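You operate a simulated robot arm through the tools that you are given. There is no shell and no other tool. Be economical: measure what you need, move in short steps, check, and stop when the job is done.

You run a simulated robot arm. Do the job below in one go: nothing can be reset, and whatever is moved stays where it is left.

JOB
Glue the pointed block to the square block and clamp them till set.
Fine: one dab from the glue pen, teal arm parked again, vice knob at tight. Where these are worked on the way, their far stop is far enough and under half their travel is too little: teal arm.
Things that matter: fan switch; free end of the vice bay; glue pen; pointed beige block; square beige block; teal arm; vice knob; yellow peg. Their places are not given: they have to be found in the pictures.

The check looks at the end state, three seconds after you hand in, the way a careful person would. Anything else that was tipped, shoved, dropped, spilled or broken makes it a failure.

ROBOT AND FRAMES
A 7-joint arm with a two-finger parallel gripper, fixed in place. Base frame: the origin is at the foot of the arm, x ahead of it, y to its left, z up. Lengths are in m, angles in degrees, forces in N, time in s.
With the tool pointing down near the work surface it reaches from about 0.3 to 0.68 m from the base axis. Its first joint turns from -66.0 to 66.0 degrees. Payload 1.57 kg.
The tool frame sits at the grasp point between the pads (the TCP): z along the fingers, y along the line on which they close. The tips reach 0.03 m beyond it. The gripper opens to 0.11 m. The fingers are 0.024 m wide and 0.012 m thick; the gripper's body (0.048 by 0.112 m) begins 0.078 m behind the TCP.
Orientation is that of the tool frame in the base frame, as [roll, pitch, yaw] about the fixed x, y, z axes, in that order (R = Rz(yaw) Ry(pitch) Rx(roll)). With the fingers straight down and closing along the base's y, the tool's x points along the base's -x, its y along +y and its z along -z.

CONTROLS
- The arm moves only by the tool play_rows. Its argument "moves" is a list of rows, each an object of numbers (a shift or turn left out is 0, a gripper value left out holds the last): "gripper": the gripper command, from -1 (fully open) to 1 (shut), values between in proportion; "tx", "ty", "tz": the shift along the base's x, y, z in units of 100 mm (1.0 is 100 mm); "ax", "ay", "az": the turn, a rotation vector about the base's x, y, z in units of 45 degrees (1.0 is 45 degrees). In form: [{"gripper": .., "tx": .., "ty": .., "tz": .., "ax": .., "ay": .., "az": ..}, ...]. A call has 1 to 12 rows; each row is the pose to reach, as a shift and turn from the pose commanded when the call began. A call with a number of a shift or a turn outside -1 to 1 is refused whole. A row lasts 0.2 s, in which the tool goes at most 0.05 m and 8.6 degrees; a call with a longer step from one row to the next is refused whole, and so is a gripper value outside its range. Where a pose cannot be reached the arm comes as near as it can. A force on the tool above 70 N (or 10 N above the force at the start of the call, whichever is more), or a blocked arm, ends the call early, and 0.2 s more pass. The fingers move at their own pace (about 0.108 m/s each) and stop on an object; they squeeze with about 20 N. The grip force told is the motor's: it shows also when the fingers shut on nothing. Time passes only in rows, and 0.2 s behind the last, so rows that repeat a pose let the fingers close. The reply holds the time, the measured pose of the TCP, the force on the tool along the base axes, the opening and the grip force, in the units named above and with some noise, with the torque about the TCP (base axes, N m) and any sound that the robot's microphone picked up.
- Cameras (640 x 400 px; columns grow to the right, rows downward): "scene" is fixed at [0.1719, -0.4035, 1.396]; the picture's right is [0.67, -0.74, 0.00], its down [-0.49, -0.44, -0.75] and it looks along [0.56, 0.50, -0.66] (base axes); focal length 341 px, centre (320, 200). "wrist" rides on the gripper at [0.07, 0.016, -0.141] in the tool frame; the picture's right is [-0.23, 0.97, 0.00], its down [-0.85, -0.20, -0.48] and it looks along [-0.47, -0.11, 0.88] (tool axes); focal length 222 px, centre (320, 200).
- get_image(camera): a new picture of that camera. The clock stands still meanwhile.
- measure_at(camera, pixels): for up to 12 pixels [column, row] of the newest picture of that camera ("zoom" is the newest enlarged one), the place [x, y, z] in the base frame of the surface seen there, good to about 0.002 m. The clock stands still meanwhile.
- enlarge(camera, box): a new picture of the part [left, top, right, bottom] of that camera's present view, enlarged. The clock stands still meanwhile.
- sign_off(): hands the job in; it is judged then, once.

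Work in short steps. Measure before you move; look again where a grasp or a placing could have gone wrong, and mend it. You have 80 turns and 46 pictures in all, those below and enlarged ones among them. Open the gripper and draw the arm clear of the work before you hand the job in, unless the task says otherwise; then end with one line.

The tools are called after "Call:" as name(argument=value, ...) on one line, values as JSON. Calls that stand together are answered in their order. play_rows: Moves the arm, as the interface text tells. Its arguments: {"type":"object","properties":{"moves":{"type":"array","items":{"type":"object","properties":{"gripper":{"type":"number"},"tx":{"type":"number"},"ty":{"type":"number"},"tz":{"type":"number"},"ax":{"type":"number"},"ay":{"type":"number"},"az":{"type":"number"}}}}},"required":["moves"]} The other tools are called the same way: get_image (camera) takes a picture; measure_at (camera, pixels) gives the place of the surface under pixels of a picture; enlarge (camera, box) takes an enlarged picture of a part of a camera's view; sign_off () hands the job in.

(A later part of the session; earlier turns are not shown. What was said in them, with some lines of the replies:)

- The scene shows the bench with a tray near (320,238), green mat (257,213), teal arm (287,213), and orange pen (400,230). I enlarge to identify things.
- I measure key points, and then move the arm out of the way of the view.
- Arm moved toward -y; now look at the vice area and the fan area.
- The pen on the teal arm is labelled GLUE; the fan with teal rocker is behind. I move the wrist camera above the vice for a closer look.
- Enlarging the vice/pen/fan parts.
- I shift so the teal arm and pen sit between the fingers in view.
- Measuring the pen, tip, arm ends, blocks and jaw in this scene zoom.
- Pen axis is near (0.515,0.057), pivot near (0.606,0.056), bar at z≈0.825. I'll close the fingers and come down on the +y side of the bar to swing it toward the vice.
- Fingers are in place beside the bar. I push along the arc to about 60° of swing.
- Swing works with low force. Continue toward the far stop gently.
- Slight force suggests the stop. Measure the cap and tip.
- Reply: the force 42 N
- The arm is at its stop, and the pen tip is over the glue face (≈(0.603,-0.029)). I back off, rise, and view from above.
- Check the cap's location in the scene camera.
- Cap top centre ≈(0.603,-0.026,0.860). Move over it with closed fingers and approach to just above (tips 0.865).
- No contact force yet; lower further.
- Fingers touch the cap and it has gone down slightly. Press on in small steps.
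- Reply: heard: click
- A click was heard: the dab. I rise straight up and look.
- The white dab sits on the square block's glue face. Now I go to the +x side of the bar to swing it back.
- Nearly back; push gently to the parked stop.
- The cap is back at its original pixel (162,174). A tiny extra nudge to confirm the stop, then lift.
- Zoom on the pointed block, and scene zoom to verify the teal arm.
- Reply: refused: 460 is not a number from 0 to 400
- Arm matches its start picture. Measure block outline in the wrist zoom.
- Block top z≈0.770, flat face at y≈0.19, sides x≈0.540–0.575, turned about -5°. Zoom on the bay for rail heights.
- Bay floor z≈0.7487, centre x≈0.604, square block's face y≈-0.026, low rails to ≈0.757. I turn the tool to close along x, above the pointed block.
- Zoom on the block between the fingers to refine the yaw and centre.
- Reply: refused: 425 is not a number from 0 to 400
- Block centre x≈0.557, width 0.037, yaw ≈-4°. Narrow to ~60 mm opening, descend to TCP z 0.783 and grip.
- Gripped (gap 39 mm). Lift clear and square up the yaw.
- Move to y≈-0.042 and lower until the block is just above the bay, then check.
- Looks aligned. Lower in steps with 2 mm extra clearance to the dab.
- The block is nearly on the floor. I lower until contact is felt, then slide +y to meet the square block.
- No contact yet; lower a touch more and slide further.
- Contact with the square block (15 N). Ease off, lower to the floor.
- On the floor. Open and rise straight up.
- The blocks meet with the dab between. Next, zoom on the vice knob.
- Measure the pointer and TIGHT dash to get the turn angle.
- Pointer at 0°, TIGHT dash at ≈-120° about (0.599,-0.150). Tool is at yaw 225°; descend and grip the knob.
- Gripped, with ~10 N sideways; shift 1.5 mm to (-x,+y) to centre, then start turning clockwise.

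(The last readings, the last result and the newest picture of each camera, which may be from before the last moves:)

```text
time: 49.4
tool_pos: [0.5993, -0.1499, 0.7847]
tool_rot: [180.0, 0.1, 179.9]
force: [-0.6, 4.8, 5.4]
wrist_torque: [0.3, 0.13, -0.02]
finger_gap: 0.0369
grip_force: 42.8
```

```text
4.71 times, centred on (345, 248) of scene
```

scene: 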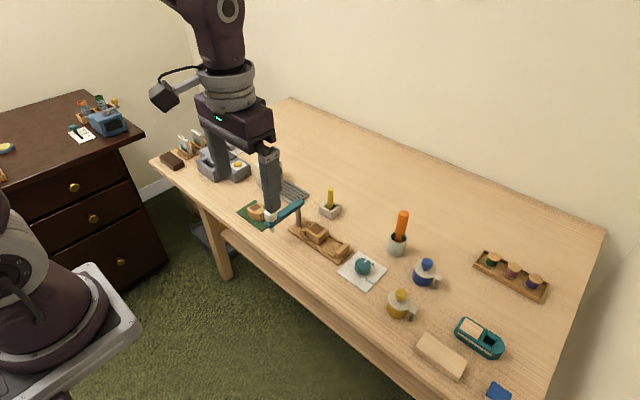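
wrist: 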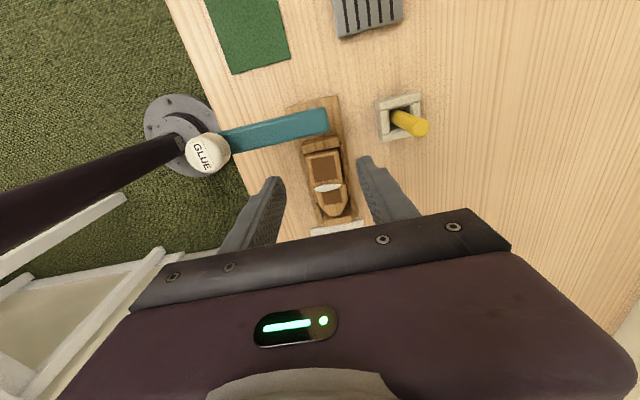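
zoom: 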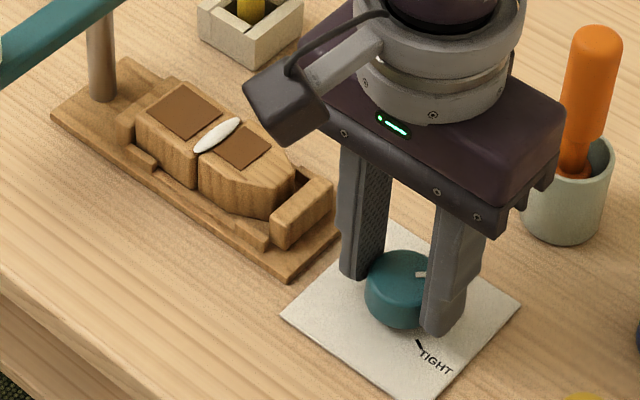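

The knob turns with the grip (pointer at ≈-45°). Continue 45° more, then 30° gently.

Call:
play_rows(moves=[{"az": -0.18}, {"az": -0.36}, {"az": -0.54}, {"az": -0.72}, {"az": -0.9}, {"az": -1.0}, {"az": -1.0}])

Call:
play_rows(moves=[{"az": -0.15}, {"az": -0.3}, {"az": -0.45}, {"az": -0.58}, {"az": -0.66}, {"az": -0.66}])

Call:
enlarge(camera="scene", box=[285, 205, 405, 290])

```text
time: 51.0
tool_pos: [0.5982, -0.1481, 0.785]
tool_rot: [179.7, 0.0, 134.8]
force: [6.8, 29.3, 18.1]
wrist_torque: [1.1, -0.05, 0.06]
finger_gap: 0.0369
grip_force: 43.5
```

```text
time: 52.4
tool_pos: [0.599, -0.149, 0.7843]
tool_rot: [179.7, -0.1, 105.3]
force: [29.0, 26.4, 4.7]
wrist_torque: [0.88, -0.9, 0.53]
finger_gap: 0.037
grip_force: 42.9
```

```text
4.71 times, centred on (345, 248) of scene
```

zoom: 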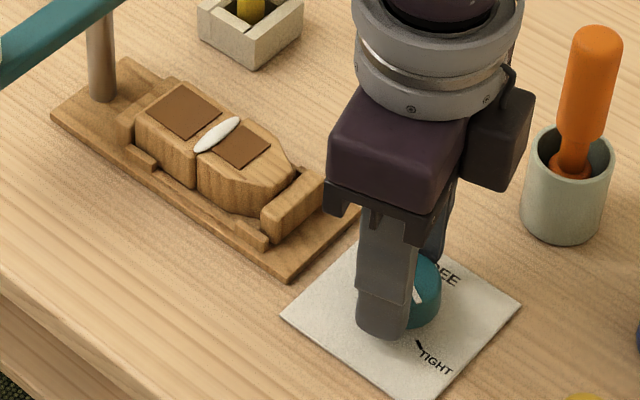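

Torque has risen to 0.5 N m and the jaw touches the block's point. Release, rise, and check the pointer.

Call:
play_rows(moves=[{"gripper": -0.1}, {"gripper": -0.1}, {"tz": 0.3}, {"tz": 0.7}, {"tz": 1.0}, {"tz": 1.0, "tx": -0.4}, {"tz": 1.0, "tx": -0.8}, {"tz": 1.0, "tx": -0.8}])

Call:
enlarge(camera="scene", box=[285, 205, 405, 290])

```text
time: 54.2
tool_pos: [0.5169, -0.152, 0.8843]
tool_rot: [-179.9, -0.1, 105.1]
force: [1.2, -0.1, 0.8]
wrist_torque: [-0.03, 0.0, -0.01]
finger_gap: 0.0605
grip_force: 0.1
```

```text
4.71 times, centred on (345, 248) of scene
```

zoom: 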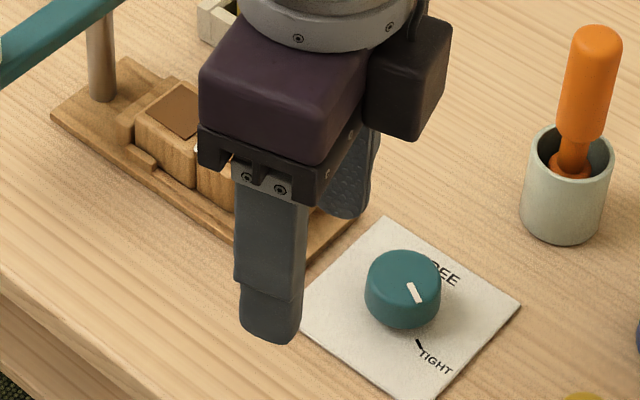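

Measure the pointer against the dash.

Call:
measure_at(camera="zoom", pixels=[[403, 272], [410, 286], [418, 300], [417, 341], [421, 348]])

```text
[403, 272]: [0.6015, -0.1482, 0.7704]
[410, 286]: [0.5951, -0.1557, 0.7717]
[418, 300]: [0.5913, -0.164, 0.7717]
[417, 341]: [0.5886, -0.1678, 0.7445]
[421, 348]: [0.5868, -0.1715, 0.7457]
```

Pointer (≈-118°) matches the TIGHT dash (≈-120°) and is parallel to it. Now draw the arm up and away and inspect everything.

Call:
play_rows(moves=[{"tz": 0.4, "gripper": -1}, {"tz": 0.8, "tx": -0.2}, {"tz": 1.0, "tx": -0.5, "ty": -0.2}, {"tz": 1.0, "tx": -0.9, "ty": -0.5}, {"tz": 1.0, "tx": -1.0, "ty": -0.8}, {"tz": 1.0, "tx": -1.0, "ty": -0.8}])

Call:
get_image(camera="scene")

Call:
enlarge(camera="scene", box=[260, 190, 400, 285])

```text
time: 55.6
tool_pos: [0.4195, -0.2305, 0.9839]
tool_rot: [180.0, 0.0, 105.3]
force: [-0.5, -0.2, 0.5]
wrist_torque: [-0.01, 0.0, 0.01]
finger_gap: 0.1102
grip_force: 0.1
```

```text
9 pictures are left
```

scene: 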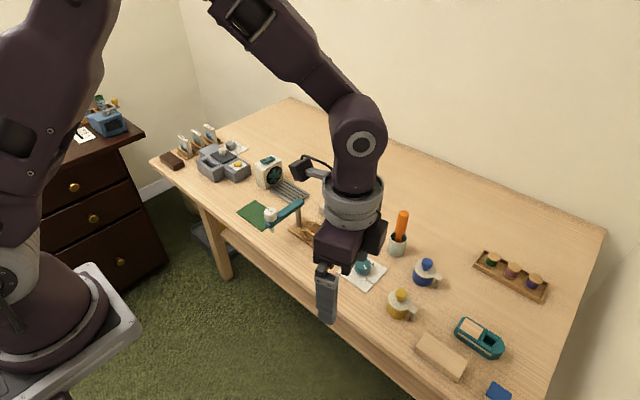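

```text
4.21 times, centred on (330, 238) of scene
```

zoom: 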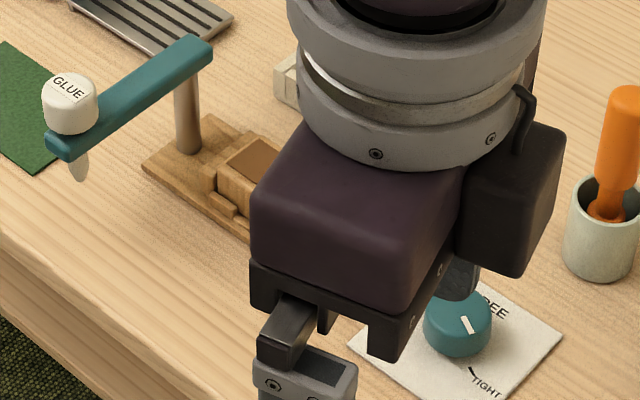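

The arm blocks the vice; move it over to the +y side, high.

Call:
play_rows(moves=[{"tz": 0.3, "ty": 0.3}, {"tz": 0.5, "ty": 0.7}, {"tz": 0.5, "ty": 1.0}, {"tz": 0.5, "ty": 1.0}])

Call:
play_rows(moves=[{"ty": 0.4}, {"ty": 0.8}, {"ty": 1.0}])

Call:
play_rows(moves=[{"ty": 0.4}, {"ty": 0.8}, {"ty": 1.0}, {"ty": 1.0}])

Call:
play_rows(moves=[{"ty": 0.4}, {"ty": 0.8}, {"ty": 1.0}, {"ty": 1.0}])

Call:
enlarge(camera="scene", box=[220, 160, 420, 285])

Call:
enlarge(camera="scene", box=[285, 205, 405, 290])

```text
time: 56.6
tool_pos: [0.419, -0.1306, 1.0349]
tool_rot: [-179.9, 0.0, 105.3]
force: [-0.2, 0.0, 0.4]
wrist_torque: [-0.03, -0.02, 0.02]
finger_gap: 0.1097
grip_force: 0.1
```

```text
time: 57.4
tool_pos: [0.4181, -0.0296, 1.0349]
tool_rot: [-180.0, 0.0, 105.2]
force: [-0.6, -0.2, -0.4]
wrist_torque: [-0.01, 0.03, -0.02]
finger_gap: 0.11
grip_force: 0.1
```

```text
time: 58.4
tool_pos: [0.4159, 0.0701, 1.0344]
tool_rot: [180.0, 0.0, 105.2]
force: [0.3, -0.2, -1.0]
wrist_torque: [0.01, 0.01, -0.03]
finger_gap: 0.11
grip_force: 0.1
```

```text
time: 59.4
tool_pos: [0.4166, 0.1696, 1.036]
tool_rot: [-180.0, 0.0, 105.4]
force: [-0.2, 0.2, -0.8]
wrist_torque: [-0.01, 0.02, -0.01]
finger_gap: 0.11
grip_force: 0.0
```

```text
3.20 times, centred on (320, 222) of scene
```

zoom: 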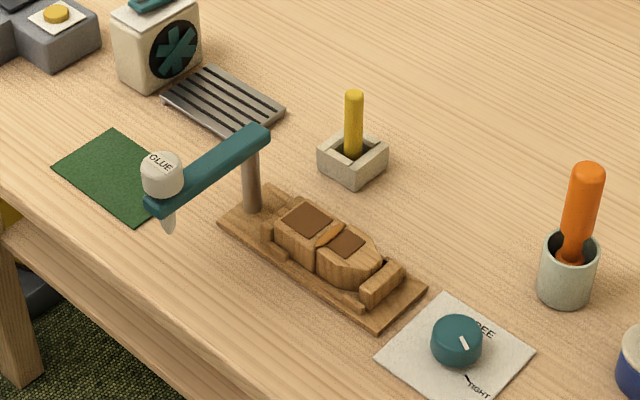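

```text
4.71 times, centred on (345, 248) of scene
```

zoom: 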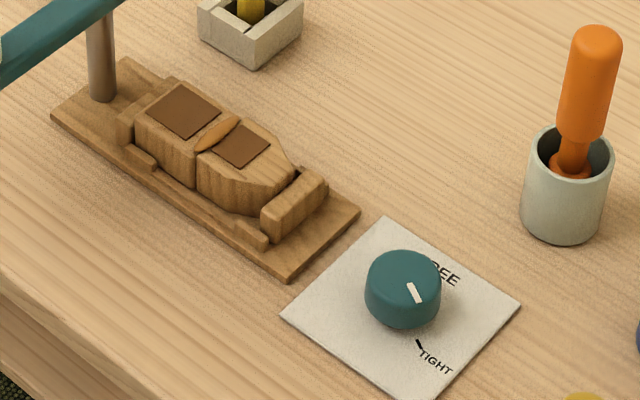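

The dab has turned from white to amber, so it has set. The blocks are clamped, the knob points at TIGHT, the teal arm is parked as at the start, and nothing else has moved. Handing in.

Call:
sign_off()

```text
The job is handed in.
```

The pointed block is glued to the square block with one dab and clamped. The glue looks set, the vice knob is at TIGHT, the teal arm is parked, and the robot arm is clear of the work.
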